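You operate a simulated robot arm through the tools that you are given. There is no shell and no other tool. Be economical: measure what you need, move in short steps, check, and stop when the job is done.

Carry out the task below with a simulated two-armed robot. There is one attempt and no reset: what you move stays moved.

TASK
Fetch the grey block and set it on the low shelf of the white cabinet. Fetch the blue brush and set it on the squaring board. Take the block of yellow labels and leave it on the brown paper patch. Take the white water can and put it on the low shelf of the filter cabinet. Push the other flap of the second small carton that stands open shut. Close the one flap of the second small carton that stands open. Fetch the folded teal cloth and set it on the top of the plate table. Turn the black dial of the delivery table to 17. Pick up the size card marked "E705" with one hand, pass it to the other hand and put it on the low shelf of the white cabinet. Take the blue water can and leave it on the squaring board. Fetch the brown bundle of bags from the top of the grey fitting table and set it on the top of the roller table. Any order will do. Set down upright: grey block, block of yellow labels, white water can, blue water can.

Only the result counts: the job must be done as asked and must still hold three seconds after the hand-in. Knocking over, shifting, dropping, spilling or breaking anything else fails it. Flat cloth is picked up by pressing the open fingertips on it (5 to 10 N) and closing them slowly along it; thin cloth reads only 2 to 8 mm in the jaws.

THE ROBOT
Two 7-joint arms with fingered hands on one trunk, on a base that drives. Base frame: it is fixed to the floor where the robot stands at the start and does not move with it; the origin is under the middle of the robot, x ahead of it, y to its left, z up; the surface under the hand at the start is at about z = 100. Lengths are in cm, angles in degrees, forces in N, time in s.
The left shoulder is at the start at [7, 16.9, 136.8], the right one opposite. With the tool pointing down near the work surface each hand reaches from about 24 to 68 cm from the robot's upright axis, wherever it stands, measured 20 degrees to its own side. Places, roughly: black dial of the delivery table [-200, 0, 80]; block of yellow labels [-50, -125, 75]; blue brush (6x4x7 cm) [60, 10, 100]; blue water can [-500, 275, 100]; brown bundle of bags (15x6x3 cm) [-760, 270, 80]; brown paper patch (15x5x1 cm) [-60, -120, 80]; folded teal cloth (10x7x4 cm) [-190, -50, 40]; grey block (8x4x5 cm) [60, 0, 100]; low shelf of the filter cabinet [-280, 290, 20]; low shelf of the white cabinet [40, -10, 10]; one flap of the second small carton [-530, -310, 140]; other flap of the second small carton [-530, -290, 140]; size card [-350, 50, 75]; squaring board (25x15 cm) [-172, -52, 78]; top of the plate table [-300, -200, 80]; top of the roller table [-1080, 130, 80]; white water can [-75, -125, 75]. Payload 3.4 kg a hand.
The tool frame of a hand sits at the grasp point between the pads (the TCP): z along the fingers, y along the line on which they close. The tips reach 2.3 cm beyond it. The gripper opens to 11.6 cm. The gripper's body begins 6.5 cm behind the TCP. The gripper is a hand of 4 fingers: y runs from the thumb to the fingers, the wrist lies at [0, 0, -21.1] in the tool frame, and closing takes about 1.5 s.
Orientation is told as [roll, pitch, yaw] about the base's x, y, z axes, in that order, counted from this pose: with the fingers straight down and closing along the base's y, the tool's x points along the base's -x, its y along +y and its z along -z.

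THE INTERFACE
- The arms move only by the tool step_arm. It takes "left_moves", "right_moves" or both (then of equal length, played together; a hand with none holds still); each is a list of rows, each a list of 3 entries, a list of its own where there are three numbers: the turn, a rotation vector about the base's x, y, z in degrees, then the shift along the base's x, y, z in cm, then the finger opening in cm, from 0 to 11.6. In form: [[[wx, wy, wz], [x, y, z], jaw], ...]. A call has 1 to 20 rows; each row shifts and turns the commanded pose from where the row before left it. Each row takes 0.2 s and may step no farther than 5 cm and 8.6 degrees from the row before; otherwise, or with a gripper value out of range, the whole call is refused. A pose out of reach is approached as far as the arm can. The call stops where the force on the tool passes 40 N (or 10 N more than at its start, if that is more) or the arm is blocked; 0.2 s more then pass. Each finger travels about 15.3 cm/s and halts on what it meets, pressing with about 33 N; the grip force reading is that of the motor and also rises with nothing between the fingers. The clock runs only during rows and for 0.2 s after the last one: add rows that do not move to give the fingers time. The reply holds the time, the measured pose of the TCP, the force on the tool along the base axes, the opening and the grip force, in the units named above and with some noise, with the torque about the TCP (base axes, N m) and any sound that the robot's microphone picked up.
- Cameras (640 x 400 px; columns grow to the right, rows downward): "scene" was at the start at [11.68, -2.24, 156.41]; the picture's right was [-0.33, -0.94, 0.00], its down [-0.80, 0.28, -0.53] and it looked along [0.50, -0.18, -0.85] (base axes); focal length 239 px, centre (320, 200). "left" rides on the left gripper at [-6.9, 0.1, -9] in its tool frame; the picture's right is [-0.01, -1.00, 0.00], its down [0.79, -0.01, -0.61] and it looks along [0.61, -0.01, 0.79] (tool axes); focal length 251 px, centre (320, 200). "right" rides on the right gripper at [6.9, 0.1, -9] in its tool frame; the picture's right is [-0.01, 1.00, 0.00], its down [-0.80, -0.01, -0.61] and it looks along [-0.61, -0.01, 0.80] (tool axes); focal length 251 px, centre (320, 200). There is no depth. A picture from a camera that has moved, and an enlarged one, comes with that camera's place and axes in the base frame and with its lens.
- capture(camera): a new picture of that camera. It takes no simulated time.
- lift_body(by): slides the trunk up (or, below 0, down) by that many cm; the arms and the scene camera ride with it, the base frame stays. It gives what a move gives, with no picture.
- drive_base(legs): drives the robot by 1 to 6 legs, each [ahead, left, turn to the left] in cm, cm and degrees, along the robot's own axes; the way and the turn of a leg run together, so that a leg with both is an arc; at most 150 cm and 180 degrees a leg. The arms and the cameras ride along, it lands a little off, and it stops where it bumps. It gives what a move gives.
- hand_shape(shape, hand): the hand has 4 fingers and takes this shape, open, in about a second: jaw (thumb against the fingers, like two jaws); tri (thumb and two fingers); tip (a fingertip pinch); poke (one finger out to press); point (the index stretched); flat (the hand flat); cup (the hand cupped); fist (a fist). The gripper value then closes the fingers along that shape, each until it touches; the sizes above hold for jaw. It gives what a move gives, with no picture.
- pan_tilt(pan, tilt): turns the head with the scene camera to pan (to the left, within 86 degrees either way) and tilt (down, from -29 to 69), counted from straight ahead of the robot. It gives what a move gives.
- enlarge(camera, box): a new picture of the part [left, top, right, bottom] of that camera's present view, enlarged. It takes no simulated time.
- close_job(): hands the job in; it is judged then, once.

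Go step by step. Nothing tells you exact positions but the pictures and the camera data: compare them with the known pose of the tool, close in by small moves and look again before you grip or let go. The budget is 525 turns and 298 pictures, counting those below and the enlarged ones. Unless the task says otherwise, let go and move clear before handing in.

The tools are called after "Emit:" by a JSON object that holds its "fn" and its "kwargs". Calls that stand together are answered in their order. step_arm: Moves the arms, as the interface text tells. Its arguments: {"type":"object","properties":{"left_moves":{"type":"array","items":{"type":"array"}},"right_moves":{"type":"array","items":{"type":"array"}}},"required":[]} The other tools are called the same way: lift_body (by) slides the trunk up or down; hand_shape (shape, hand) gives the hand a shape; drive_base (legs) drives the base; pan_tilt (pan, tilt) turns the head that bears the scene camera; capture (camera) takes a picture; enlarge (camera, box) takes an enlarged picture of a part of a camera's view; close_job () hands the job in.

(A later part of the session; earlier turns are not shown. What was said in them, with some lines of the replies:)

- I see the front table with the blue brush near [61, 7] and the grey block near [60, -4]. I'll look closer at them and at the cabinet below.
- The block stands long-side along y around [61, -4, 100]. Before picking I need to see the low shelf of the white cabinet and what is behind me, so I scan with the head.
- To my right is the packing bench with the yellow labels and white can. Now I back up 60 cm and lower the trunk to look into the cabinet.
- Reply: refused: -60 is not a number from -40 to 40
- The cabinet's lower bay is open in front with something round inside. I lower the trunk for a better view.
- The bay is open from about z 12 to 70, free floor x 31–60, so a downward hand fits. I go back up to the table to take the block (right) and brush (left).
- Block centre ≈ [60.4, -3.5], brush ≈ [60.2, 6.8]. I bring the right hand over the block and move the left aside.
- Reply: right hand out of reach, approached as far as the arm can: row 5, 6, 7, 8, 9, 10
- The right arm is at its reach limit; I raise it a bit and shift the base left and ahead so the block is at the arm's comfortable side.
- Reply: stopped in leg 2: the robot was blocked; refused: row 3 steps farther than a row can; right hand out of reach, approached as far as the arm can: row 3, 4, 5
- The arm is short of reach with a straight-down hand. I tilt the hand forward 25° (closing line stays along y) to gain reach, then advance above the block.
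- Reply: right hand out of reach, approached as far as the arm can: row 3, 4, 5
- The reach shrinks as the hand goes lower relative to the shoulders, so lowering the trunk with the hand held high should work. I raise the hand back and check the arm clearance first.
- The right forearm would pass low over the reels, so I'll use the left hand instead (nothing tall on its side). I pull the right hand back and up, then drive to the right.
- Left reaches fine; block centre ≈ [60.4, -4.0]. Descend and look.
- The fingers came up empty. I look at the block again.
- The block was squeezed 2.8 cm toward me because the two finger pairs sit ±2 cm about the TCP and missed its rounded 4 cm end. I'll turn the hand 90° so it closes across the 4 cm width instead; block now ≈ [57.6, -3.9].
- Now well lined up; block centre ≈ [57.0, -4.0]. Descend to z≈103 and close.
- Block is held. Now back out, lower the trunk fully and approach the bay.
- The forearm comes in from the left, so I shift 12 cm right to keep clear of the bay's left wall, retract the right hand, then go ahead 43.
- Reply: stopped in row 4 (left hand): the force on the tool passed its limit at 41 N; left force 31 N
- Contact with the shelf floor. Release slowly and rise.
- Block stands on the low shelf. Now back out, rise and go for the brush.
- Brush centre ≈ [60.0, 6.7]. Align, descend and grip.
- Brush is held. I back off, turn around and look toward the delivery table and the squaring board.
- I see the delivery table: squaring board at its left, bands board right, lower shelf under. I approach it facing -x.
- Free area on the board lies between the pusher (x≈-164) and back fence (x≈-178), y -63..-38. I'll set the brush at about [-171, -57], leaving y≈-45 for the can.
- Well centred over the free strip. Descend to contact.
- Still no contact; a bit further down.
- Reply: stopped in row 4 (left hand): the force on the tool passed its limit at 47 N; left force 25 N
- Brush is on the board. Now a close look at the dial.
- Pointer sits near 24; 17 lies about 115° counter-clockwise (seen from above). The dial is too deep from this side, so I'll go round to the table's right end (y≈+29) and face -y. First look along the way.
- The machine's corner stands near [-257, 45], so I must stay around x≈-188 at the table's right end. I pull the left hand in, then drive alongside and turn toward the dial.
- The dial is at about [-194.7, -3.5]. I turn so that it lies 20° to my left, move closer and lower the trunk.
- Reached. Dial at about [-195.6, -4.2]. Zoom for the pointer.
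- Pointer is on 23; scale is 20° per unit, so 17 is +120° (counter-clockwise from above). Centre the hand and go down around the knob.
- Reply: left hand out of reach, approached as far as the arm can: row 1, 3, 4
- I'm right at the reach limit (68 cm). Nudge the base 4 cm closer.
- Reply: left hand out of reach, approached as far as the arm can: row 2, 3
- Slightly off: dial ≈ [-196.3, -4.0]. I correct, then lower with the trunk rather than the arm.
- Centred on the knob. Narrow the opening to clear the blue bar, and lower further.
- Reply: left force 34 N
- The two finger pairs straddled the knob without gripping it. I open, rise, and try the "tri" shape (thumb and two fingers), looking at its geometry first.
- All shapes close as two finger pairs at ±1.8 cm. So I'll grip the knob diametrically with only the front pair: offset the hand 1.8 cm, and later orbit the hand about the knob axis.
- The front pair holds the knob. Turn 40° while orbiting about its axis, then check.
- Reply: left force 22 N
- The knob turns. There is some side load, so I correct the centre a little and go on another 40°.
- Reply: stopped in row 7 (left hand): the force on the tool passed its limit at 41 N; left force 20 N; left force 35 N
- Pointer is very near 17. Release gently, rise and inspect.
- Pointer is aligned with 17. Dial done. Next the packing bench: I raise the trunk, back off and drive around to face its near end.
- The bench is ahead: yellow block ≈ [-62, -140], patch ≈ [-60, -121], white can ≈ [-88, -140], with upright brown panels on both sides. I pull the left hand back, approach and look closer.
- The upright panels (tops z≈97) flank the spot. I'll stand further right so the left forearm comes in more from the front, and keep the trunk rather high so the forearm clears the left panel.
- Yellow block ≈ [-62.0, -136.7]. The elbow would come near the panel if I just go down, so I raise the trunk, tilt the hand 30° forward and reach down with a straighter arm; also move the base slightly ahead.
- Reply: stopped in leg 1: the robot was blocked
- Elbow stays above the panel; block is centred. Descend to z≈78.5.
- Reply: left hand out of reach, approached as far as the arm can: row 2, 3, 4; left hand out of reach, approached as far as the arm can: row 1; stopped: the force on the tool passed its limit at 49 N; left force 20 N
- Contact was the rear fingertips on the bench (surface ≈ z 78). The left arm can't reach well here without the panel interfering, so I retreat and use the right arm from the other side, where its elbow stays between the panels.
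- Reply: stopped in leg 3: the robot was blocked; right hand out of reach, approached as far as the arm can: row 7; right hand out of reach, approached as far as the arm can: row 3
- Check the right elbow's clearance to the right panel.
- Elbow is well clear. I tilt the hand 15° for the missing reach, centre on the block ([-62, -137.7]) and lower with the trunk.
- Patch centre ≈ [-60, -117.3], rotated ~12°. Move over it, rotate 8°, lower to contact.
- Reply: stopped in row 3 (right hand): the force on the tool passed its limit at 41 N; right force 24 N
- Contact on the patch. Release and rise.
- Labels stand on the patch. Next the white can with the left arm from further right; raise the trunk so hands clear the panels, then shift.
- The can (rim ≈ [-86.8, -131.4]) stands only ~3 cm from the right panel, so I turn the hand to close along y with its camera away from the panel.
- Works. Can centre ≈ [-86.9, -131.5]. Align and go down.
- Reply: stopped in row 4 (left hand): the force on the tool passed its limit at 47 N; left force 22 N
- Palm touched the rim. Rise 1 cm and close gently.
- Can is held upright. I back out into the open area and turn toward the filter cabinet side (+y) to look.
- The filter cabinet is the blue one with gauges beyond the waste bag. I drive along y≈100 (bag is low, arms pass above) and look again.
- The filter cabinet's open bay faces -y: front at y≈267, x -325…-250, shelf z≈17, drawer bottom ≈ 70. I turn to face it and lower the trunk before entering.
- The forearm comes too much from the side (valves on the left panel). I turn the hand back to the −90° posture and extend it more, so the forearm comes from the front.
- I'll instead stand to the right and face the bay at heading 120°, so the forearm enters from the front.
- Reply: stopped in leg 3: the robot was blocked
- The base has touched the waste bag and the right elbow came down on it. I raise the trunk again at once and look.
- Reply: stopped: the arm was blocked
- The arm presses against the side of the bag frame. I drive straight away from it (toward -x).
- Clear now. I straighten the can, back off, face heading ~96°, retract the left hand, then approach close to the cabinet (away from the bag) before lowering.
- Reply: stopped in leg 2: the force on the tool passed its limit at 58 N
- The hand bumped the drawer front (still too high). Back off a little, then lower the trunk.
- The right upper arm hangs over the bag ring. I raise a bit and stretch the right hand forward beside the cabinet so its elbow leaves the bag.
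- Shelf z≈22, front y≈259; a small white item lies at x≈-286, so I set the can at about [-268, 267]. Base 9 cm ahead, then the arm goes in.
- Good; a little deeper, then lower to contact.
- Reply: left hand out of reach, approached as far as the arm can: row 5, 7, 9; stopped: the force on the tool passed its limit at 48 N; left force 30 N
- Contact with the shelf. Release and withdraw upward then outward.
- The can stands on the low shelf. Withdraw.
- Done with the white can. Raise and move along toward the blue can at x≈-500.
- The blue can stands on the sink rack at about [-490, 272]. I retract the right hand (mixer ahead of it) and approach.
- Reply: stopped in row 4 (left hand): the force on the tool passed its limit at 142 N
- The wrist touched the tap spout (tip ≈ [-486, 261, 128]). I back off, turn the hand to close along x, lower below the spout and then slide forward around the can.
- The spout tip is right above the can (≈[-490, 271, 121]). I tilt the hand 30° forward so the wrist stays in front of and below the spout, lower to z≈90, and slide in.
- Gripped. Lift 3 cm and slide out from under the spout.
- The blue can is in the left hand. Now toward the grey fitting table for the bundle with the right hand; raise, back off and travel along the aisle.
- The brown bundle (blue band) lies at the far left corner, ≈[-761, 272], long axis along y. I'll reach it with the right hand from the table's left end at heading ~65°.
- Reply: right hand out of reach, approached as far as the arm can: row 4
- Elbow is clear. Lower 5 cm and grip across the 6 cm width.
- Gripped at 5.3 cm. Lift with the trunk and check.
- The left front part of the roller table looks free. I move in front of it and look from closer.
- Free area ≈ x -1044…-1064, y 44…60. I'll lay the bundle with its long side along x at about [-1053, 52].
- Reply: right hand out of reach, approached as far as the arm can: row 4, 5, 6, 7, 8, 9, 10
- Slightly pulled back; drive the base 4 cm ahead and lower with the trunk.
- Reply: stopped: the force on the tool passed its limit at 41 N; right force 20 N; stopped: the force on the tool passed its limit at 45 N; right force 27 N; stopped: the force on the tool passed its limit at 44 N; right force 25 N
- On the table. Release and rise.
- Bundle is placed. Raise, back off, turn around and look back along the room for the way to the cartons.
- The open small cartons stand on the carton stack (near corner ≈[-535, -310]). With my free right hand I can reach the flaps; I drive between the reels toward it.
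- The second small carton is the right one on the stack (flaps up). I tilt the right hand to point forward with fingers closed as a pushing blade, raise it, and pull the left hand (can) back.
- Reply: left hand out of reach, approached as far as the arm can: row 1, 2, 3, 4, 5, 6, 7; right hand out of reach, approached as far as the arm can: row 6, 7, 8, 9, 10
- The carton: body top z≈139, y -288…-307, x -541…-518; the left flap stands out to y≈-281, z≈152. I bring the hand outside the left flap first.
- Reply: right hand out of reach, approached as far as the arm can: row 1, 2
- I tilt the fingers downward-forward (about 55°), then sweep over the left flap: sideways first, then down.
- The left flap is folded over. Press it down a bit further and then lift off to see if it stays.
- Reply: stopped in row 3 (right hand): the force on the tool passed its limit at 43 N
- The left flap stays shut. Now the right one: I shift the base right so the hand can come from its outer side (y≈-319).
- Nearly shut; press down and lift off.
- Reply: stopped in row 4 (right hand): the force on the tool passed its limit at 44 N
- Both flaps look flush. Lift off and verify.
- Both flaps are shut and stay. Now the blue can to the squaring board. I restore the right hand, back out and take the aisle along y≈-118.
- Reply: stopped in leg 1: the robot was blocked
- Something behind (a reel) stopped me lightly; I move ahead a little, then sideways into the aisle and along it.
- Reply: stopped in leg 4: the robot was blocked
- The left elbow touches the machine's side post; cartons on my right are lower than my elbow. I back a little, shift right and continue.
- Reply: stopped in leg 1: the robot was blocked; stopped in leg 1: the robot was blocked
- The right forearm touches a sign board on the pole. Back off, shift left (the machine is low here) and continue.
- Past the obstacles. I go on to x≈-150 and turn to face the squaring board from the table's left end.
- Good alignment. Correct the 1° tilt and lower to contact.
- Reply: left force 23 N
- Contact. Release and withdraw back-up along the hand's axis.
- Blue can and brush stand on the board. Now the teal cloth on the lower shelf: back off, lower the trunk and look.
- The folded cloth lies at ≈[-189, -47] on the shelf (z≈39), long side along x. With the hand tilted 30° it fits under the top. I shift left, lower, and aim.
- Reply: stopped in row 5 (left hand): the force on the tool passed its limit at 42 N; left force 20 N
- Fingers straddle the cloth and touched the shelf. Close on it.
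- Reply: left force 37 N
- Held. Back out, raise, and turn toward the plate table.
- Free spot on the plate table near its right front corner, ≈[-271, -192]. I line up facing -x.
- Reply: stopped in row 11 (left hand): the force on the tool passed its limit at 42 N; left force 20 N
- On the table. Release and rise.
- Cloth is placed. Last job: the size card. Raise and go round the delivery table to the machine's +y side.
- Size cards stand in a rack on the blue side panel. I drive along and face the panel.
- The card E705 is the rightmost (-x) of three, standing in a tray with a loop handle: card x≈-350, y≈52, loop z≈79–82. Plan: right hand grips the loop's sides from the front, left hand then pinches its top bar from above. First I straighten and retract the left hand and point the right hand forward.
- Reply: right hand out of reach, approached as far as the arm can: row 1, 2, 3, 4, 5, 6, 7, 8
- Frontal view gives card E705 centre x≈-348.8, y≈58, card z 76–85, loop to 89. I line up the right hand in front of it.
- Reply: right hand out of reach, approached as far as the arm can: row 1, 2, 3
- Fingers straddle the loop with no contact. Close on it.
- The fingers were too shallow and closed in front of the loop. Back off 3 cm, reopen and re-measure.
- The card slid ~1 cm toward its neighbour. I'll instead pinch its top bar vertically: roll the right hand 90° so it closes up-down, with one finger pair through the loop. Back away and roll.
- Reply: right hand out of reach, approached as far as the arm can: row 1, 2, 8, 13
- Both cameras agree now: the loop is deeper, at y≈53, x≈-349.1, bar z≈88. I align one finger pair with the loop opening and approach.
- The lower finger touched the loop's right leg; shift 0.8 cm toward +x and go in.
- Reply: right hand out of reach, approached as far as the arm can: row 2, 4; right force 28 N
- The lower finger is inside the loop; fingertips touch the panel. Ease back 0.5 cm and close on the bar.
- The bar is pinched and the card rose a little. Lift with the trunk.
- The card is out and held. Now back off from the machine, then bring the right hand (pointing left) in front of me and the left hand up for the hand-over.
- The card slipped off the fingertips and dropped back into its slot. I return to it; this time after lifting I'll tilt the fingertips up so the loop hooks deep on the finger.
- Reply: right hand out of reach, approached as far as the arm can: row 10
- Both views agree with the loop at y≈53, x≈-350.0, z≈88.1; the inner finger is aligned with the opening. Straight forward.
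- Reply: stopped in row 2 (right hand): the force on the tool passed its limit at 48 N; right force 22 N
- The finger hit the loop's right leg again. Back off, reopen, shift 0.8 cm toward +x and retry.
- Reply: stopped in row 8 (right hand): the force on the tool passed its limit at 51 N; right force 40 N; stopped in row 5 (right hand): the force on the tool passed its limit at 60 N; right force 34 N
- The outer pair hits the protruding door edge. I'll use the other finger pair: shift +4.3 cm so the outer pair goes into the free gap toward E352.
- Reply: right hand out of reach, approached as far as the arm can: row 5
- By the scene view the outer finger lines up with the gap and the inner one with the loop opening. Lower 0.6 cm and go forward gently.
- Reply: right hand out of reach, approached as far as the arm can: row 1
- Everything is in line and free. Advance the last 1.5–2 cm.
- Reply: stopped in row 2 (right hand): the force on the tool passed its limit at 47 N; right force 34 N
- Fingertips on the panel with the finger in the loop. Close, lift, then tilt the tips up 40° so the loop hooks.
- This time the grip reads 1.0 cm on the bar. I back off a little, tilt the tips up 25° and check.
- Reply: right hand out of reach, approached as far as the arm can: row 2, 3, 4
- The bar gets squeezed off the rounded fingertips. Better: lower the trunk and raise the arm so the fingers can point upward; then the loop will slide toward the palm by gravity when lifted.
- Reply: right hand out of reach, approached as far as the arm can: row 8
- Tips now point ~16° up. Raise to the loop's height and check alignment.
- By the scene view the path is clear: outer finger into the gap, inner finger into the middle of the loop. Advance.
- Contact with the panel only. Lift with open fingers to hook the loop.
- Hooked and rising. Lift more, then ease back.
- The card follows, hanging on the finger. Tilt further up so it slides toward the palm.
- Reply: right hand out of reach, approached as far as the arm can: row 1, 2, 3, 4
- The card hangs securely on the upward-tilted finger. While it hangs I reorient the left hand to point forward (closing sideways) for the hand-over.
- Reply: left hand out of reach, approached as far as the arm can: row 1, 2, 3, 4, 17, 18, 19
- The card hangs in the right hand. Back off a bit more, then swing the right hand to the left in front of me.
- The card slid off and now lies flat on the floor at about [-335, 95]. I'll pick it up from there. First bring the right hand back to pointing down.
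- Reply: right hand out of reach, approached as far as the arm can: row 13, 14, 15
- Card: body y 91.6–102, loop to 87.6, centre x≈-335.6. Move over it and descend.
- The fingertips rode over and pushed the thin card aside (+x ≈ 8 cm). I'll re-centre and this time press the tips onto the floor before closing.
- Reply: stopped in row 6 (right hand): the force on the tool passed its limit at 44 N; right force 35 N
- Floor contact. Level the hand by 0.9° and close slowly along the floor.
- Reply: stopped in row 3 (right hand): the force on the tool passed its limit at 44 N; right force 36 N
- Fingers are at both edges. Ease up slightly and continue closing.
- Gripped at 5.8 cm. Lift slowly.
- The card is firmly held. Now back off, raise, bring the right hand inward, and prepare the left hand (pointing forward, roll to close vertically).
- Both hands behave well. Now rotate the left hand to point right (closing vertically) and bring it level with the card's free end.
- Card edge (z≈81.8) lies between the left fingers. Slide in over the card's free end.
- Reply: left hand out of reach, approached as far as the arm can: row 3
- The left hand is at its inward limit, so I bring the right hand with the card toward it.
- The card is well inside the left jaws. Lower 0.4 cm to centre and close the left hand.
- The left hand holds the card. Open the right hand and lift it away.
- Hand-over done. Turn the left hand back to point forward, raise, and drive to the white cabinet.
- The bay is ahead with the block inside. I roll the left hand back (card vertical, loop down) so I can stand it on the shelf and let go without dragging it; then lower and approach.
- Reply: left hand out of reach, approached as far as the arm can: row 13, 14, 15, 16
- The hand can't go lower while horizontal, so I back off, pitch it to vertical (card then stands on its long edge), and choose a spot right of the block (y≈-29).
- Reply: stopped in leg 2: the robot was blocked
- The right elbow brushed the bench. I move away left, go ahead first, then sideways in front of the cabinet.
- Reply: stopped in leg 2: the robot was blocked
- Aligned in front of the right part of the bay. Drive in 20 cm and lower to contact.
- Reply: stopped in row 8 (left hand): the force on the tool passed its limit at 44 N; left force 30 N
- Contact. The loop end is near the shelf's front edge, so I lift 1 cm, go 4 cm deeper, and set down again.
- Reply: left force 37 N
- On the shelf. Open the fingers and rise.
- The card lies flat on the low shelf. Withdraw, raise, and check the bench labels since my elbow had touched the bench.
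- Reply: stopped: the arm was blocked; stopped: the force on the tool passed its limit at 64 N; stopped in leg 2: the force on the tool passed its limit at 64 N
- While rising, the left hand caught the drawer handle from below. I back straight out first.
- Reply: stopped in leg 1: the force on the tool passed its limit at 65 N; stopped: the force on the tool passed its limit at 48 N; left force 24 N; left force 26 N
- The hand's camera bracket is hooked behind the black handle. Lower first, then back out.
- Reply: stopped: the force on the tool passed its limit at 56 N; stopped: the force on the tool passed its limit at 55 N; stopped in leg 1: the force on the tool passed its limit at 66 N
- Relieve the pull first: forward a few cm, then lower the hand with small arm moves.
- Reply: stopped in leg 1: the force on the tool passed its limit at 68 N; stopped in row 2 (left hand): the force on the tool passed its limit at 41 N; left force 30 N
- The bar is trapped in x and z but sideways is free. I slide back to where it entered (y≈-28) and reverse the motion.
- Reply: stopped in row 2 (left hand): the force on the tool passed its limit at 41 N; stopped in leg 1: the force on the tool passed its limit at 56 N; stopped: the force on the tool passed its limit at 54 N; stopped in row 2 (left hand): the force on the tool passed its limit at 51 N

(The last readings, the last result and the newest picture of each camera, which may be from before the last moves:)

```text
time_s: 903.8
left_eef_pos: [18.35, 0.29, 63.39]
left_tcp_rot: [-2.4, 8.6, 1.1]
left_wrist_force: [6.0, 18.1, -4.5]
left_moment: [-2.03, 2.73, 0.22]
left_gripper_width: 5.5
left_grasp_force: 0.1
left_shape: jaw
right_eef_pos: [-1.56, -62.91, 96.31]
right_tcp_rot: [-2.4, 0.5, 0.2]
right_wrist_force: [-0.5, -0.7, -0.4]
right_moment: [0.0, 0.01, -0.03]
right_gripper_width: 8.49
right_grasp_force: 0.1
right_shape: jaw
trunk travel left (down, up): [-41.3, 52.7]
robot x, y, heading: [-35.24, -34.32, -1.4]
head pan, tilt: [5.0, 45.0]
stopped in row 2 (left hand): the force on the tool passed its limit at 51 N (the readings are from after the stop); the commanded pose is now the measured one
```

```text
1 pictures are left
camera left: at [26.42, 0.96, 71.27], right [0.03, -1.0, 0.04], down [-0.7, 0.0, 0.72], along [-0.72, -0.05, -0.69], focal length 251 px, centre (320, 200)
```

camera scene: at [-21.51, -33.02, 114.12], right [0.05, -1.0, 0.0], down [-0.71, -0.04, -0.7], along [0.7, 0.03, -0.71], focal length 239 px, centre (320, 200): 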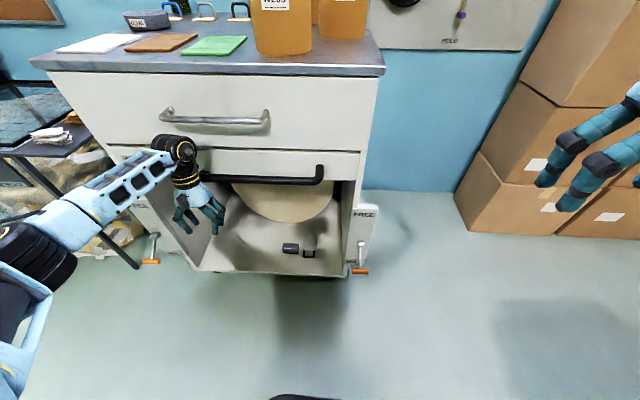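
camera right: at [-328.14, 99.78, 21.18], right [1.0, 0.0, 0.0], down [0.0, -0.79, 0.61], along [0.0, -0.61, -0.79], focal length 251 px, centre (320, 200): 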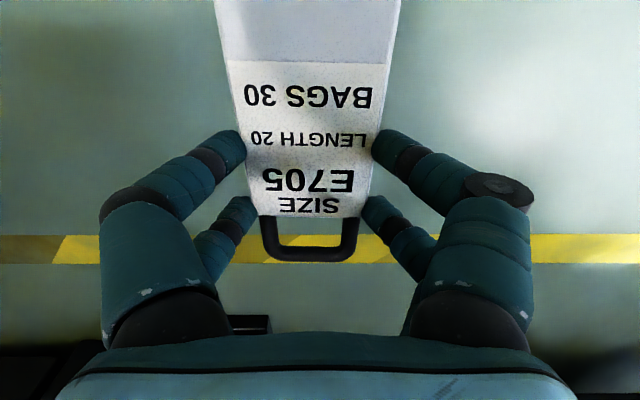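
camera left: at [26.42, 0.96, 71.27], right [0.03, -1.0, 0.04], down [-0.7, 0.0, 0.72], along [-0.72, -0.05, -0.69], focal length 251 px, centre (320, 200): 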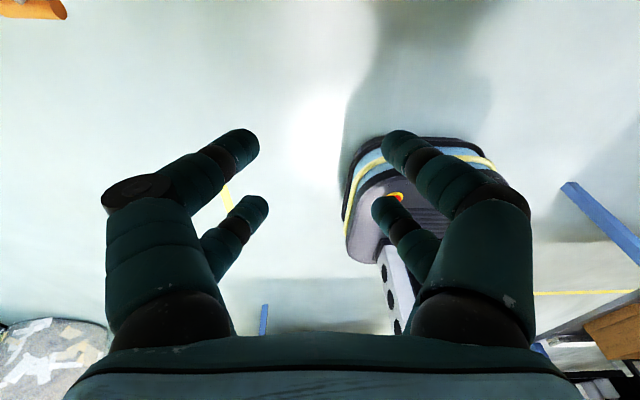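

The camera box seems wedged between the bar and the drawer front, with its strut under the bar. I centre it by relieving the forces, then lower in small steps.

Emit:
{"fn": "step_arm", "kwargs": {"left_moves": [[[0, 0, 0], [0.2, 0.8, 0], 5.5], [[0, 0, 0], [0, 0, 0], 5.5]]}}

Emit:
{"fn": "step_arm", "kwargs": {"left_moves": [[[0, 0, 0], [0, 0, -0.5], 5.5], [[0, 0, 0], [0, 0, -0.5], 5.5], [[0, 0, 0], [0, 0, -0.5], 5.5]]}}

```text
time_s: 904.4
left_eef_pos: [18.32, 0.49, 63.37]
left_tcp_rot: [-2.4, 8.8, 0.3]
left_wrist_force: [-0.7, -1.5, -1.6]
left_moment: [0.67, 1.96, -0.19]
left_gripper_width: 5.51
left_grasp_force: 0.1
left_shape: jaw
right_eef_pos: [-2.0, -63.25, 96.45]
right_tcp_rot: [-2.1, 0.5, 0.1]
right_wrist_force: [0.2, 0.6, -0.3]
right_moment: [0.01, 0.0, -0.04]
right_gripper_width: 8.47
right_grasp_force: 0.0
right_shape: jaw
trunk travel left (down, up): [-41.3, 52.7]
robot x, y, heading: [-35.51, -34.44, -1.6]
head pan, tilt: [5.0, 45.0]
stopped in row 2 (left hand): the force on the tool passed its limit at 42 N (the readings are from after the stop); the commanded pose is now the measured one
```

```text
time_s: 904.9
left_eef_pos: [18.45, 0.49, 63.19]
left_tcp_rot: [-2.5, 8.0, 0.4]
left_wrist_force: [-3.5, -1.9, 15.2]
left_moment: [0.66, 0.64, -0.2]
left_gripper_width: 5.5
left_grasp_force: 0.1
left_shape: jaw
right_eef_pos: [-2.13, -63.29, 96.41]
right_tcp_rot: [-2.2, 0.2, 0.2]
right_wrist_force: [0.2, 0.2, -0.2]
right_moment: [0.01, 0.02, 0.01]
right_gripper_width: 8.46
right_grasp_force: 0.2
right_shape: jaw
trunk travel left (down, up): [-41.3, 52.7]
robot x, y, heading: [-35.4, -34.48, -1.5]
head pan, tilt: [5.0, 45.0]
stopped in row 2 (left hand): the force on the tool passed its limit at 47 N (the readings are from after the stop); the commanded pose is now the measured one
```

Emit:
{"fn": "step_arm", "kwargs": {"left_moves": [[[0, 0, 0], [0, 0, 0.3], 5.5], [[0, 2, 0], [0, 0, 0], 5.5], [[0, 2, 0], [0, 0, 0], 5.5], [[0, 2, 0], [0, 0, 0], 5.5], [[0, 0, 0], [0, 0, 0], 5.5]]}}

Emit:
{"fn": "step_arm", "kwargs": {"left_moves": [[[0, 0, 0], [0, 0, -0.6], 5.5], [[0, 0, 0], [0, 0, -0.6], 5.5], [[0, 0, 0], [0, 0, 0], 5.5]]}}

```text
time_s: 905.7
left_eef_pos: [17.93, 0.4, 63.56]
left_tcp_rot: [-2.3, 11.1, 0.5]
left_wrist_force: [-20.4, -4.2, 18.6]
left_moment: [1.43, 0.0, -0.58]
left_gripper_width: 5.51
left_grasp_force: 0.0
left_shape: jaw
right_eef_pos: [-2.55, -63.43, 96.52]
right_tcp_rot: [-2.2, 0.0, 0.3]
right_wrist_force: [0.6, 0.5, 1.2]
right_moment: [0.01, 0.01, -0.02]
right_gripper_width: 8.47
right_grasp_force: 0.1
right_shape: jaw
trunk travel left (down, up): [-41.3, 52.7]
robot x, y, heading: [-35.2, -34.67, -1.5]
head pan, tilt: [5.0, 45.0]
stopped in row 3 (left hand): the force on the tool passed its limit at 46 N (the readings are from after the stop); the commanded pose is now the measured one
```

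```text
time_s: 906.1
left_eef_pos: [17.97, 0.38, 63.67]
left_tcp_rot: [-2.3, 10.8, 0.4]
left_wrist_force: [-18.6, -6.5, 27.2]
left_moment: [1.73, -0.22, -0.57]
left_gripper_width: 5.53
left_grasp_force: 0.0
left_shape: jaw
right_eef_pos: [-2.58, -63.39, 96.46]
right_tcp_rot: [-2.0, -0.1, 0.4]
right_wrist_force: [-0.3, 0.5, -0.1]
right_moment: [0.0, 0.0, 0.02]
right_gripper_width: 8.46
right_grasp_force: 0.1
right_shape: jaw
trunk travel left (down, up): [-41.3, 52.7]
robot x, y, heading: [-35.35, -34.65, -1.4]
head pan, tilt: [5.0, 45.0]
stopped in row 2 (left hand): the force on the tool passed its limit at 45 N (the readings are from after the stop); the commanded pose is now the measured one
```

I try un-tilting the hand about the bar (wrist back), which should let it drop out below.

Emit:
{"fn": "step_arm", "kwargs": {"left_moves": [[[0, 0, 0], [-0.4, -0.2, 0.4], 5.5], [[0, 0, 0], [0, 0, 0], 5.5]]}}

Emit:
{"fn": "step_arm", "kwargs": {"left_moves": [[[0, -3, 0], [0.5, 0, 0], 5.5], [[0, -3, 0], [0.5, 0, 0], 5.5], [[0, -3, 0], [0.5, 0, 0], 5.5], [[0, 0, 0], [0, 0, -0.5], 5.5], [[0, 0, 0], [0, 0, -1], 5.5], [[0, 0, 0], [0, 0, -1.5], 5.5]]}}

```text
time_s: 906.7
left_eef_pos: [17.95, 0.34, 63.65]
left_tcp_rot: [-2.5, 10.8, 0.7]
left_wrist_force: [9.1, 9.1, 28.6]
left_moment: [0.35, 2.6, 0.19]
left_gripper_width: 5.52
left_grasp_force: 0.1
left_shape: jaw
right_eef_pos: [-2.13, -63.21, 96.48]
right_tcp_rot: [-2.2, 0.1, 0.2]
right_wrist_force: [-0.8, 0.1, 0.0]
right_moment: [0.04, 0.0, 0.0]
right_gripper_width: 8.45
right_grasp_force: 0.0
right_shape: jaw
trunk travel left (down, up): [-41.3, 52.7]
robot x, y, heading: [-35.14, -34.13, -1.7]
head pan, tilt: [5.0, 45.0]
```

```text
time_s: 907.8
left_eef_pos: [19.76, 0.37, 62.78]
left_tcp_rot: [-2.8, 1.4, 0.6]
left_wrist_force: [6.3, 0.1, 8.6]
left_moment: [0.77, 2.53, -0.08]
left_gripper_width: 5.51
left_grasp_force: 0.0
left_shape: jaw
right_eef_pos: [-2.05, -63.17, 96.35]
right_tcp_rot: [-2.3, 0.3, 0.2]
right_wrist_force: [0.1, 0.0, 0.2]
right_moment: [0.01, 0.01, 0.0]
right_gripper_width: 8.5
right_grasp_force: 0.1
right_shape: jaw
trunk travel left (down, up): [-41.3, 52.7]
robot x, y, heading: [-35.66, -34.27, -1.6]
head pan, tilt: [5.0, 45.0]
stopped in row 5 (left hand): the force on the tool passed its limit at 51 N (the readings are from after the stop); the commanded pose is now the measured one
```

Progress: the hand rotates freely about the bar. Continue rotating past vertical, then lower.

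Emit:
{"fn": "step_arm", "kwargs": {"left_moves": [[[0, -3, 0], [0.5, 0, 0.2], 5.5], [[0, -3, 0], [0.5, 0, 0.1], 5.5], [[0, -3, 0], [0.5, 0, 0], 5.5], [[0, -3, 0], [0.5, 0, 0], 5.5], [[0, -3, 0], [0.5, 0, 0], 5.5], [[0, 0, 0], [0, 0, 0], 5.5]]}}

Emit:
{"fn": "step_arm", "kwargs": {"left_moves": [[[0, 0, 0], [0, 0, -0.5], 5.5], [[0, 0, 0], [0, 0, -1], 5.5], [[0, 0, 0], [0, 0, -1.5], 5.5], [[0, 0, 0], [0, 0, -2], 5.5]]}}

```text
time_s: 908.8
left_eef_pos: [22.02, 0.36, 62.2]
left_tcp_rot: [-3.0, -9.1, 0.5]
left_wrist_force: [23.3, 3.2, -17.9]
left_moment: [-0.35, 3.33, 0.03]
left_gripper_width: 5.51
left_grasp_force: 0.0
left_shape: jaw
right_eef_pos: [-1.58, -62.98, 96.26]
right_tcp_rot: [-2.4, 0.7, 0.0]
right_wrist_force: [0.0, -1.0, 0.4]
right_moment: [-0.01, -0.03, 0.0]
right_gripper_width: 8.47
right_grasp_force: 0.1
right_shape: jaw
trunk travel left (down, up): [-41.3, 52.7]
robot x, y, heading: [-35.22, -34.19, -1.5]
head pan, tilt: [5.0, 45.0]
stopped in row 4 (left hand): the force on the tool passed its limit at 43 N (the readings are from after the stop); the commanded pose is now the measured one
```

```text
time_s: 909.4
left_eef_pos: [21.98, 0.37, 62.14]
left_tcp_rot: [-3.1, -10.1, 0.6]
left_wrist_force: [4.6, -1.5, -9.1]
left_moment: [0.18, 0.73, -0.03]
left_gripper_width: 5.51
left_grasp_force: 0.0
left_shape: jaw
right_eef_pos: [-1.91, -63.17, 96.3]
right_tcp_rot: [-2.2, 0.4, 0.0]
right_wrist_force: [-0.5, 0.6, -0.7]
right_moment: [0.03, 0.01, -0.03]
right_gripper_width: 8.49
right_grasp_force: 0.1
right_shape: jaw
trunk travel left (down, up): [-41.3, 52.7]
robot x, y, heading: [-35.08, -34.37, -1.6]
head pan, tilt: [5.0, 45.0]
stopped in row 2 (left hand): the force on the tool passed its limit at 45 N (the readings are from after the stop); the commanded pose is now the measured one
```

The bar sits just above the camera box; the way out should be backward-and-down. I step that way in small increments.

Emit:
{"fn": "step_arm", "kwargs": {"left_moves": [[[0, 0, 0], [0, 0, -0.3], 5.5], [[0, 0, 0], [-0.3, 0, -0.3], 5.5], [[0, 0, 0], [-0.5, 0, -0.3], 5.5], [[0, 0, 0], [-0.8, 0, -0.3], 5.5], [[0, 0, 0], [-1, 0, -0.3], 5.5]]}}

Emit:
{"fn": "step_arm", "kwargs": {"left_moves": [[[0, 4, 0], [-1.2, 0, 0], 5.5], [[0, 4, 0], [-1.2, 0, 0], 5.5], [[0, 4, 0], [-1.2, 0, 0], 5.5], [[0, 0, 0], [0, 0, 0], 5.5]]}}

```text
time_s: 910.5
left_eef_pos: [19.43, 0.25, 60.75]
left_tcp_rot: [-3.0, -10.4, 0.6]
left_wrist_force: [-0.9, -0.4, 0.4]
left_moment: [0.03, -0.04, -0.01]
left_gripper_width: 5.49
left_grasp_force: 0.1
left_shape: jaw
right_eef_pos: [-1.98, -63.18, 96.3]
right_tcp_rot: [-2.5, 0.2, 0.2]
right_wrist_force: [-0.9, 0.5, 0.4]
right_moment: [0.03, 0.01, -0.01]
right_gripper_width: 8.48
right_grasp_force: 0.2
right_shape: jaw
trunk travel left (down, up): [-41.3, 52.7]
robot x, y, heading: [-35.49, -34.48, -1.6]
head pan, tilt: [5.0, 45.0]
```

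```text
time_s: 911.5
left_eef_pos: [15.68, 0.29, 60.75]
left_tcp_rot: [-2.9, 1.8, 0.6]
left_wrist_force: [-0.4, -0.5, 0.5]
left_moment: [-0.06, 0.0, -0.02]
left_gripper_width: 5.51
left_grasp_force: 0.2
left_shape: jaw
right_eef_pos: [-2.13, -63.25, 96.4]
right_tcp_rot: [-2.2, 0.3, 0.0]
right_wrist_force: [-0.3, 0.0, 0.5]
right_moment: [-0.02, 0.01, 0.0]
right_gripper_width: 8.47
right_grasp_force: 0.1
right_shape: jaw
trunk travel left (down, up): [-41.3, 52.7]
robot x, y, heading: [-35.27, -34.34, -1.6]
head pan, tilt: [5.0, 45.0]
```

Free, with no contact force. Back well clear and take the last picture of the cabinet.

Emit:
{"fn": "drive_base", "kwargs": {"legs": [[-30, 0, 0]]}}

Emit:
{"fn": "pan_tilt", "kwargs": {"pan": -10, "tilt": 38}}

Emit:
{"fn": "capture", "kwargs": {"camera": "scene"}}

```text
time_s: 913.6
left_eef_pos: [-14.32, 1.24, 60.78]
left_tcp_rot: [-2.8, 1.7, 0.6]
left_wrist_force: [0.1, -1.6, 0.7]
left_moment: [0.02, 0.01, 0.0]
left_gripper_width: 5.51
left_grasp_force: 0.1
left_shape: jaw
right_eef_pos: [-31.96, -62.29, 96.41]
right_tcp_rot: [-2.1, 0.2, 0.2]
right_wrist_force: [0.3, -1.0, 0.1]
right_moment: [0.01, -0.01, -0.02]
right_gripper_width: 8.46
right_grasp_force: 0.1
right_shape: jaw
trunk travel left (down, up): [-41.3, 52.7]
robot x, y, heading: [-64.85, -33.8, -1.8]
head pan, tilt: [5.0, 45.0]
```

```text
time_s: 914.4
left_eef_pos: [-14.23, 1.34, 60.78]
left_tcp_rot: [-2.9, 1.7, 0.7]
left_wrist_force: [-0.4, 0.5, -0.2]
left_moment: [0.01, 0.0, 0.01]
left_gripper_width: 5.52
left_grasp_force: 0.2
left_shape: jaw
right_eef_pos: [-31.91, -62.27, 96.37]
right_tcp_rot: [-2.4, 0.3, 0.2]
right_wrist_force: [-0.8, 0.0, -0.4]
right_moment: [-0.01, 0.02, -0.02]
right_gripper_width: 8.48
right_grasp_force: 0.1
right_shape: jaw
trunk travel left (down, up): [-41.3, 52.7]
robot x, y, heading: [-65.08, -33.48, -1.3]
head pan, tilt: [-10.0, 38.0]
```

```text
0 pictures are left
camera scene: at [-51.51, -35.34, 112.99], right [-0.2, -0.98, 0.0], down [-0.6, 0.12, -0.79], along [0.77, -0.16, -0.62], focal length 239 px, centre (320, 200)
```

scene: 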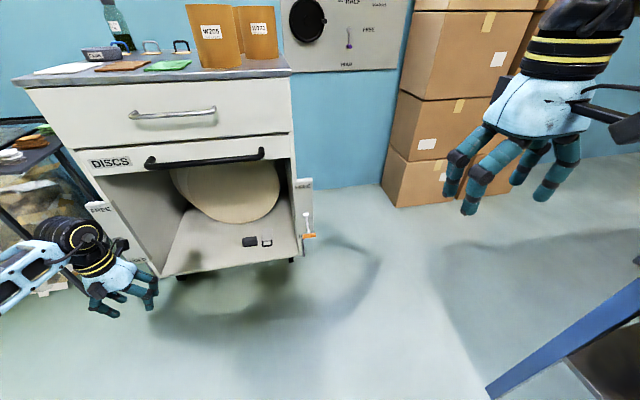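

The cabinet looks undisturbed, the block and the card are on its low shelf, and both hands are empty and clear, so I hand the job in.

Emit:
{"fn": "close_job", "kwargs": {}}

```text
The job is handed in.
```

I did all eleven tasks and handed the job in, but the size card fell once and I bumped several fixtures, so a strict judge could still fail it.

**Done**
- **White cabinet:** the grey block stands on the low shelf. Card "E705" lies flat beside it, after passing from the right hand to the left.
- **Squaring board:** the blue brush and the blue water can are on it, with the can upright.
- **Yellow labels:** the block stands on the brown paper patch.
- **White water can:** it stands on the low shelf of the filter cabinet.
- **Second small carton (D307):** both flaps are pressed shut and stayed down.
- **Teal cloth:** it is on top of the plate table.
- **Dial:** it points at 17, within a degree or two.
- **Brown bundle of bags:** it is on top of the roller table.

**What may count against it**
- **Card dropped:** it slipped back into its tray twice and fell to the floor once before the final pick-up. Neighbouring cards E230 and E352 stayed in the rack.
- **Waste bag:** my base bumped it and my right arm pressed on its frame, so it may have shifted slightly.
- **Other bumps:** a sink tap, the filter cabinet's drawer front, a machine post, a sign board and the bench. My left hand also hooked the white cabinet's drawer handle for a while. None of these looked moved afterwards, but I did not recheck each one.
- **Not rechecked:** I had no pictures left to look at the bench labels again after my elbow touched the bench.
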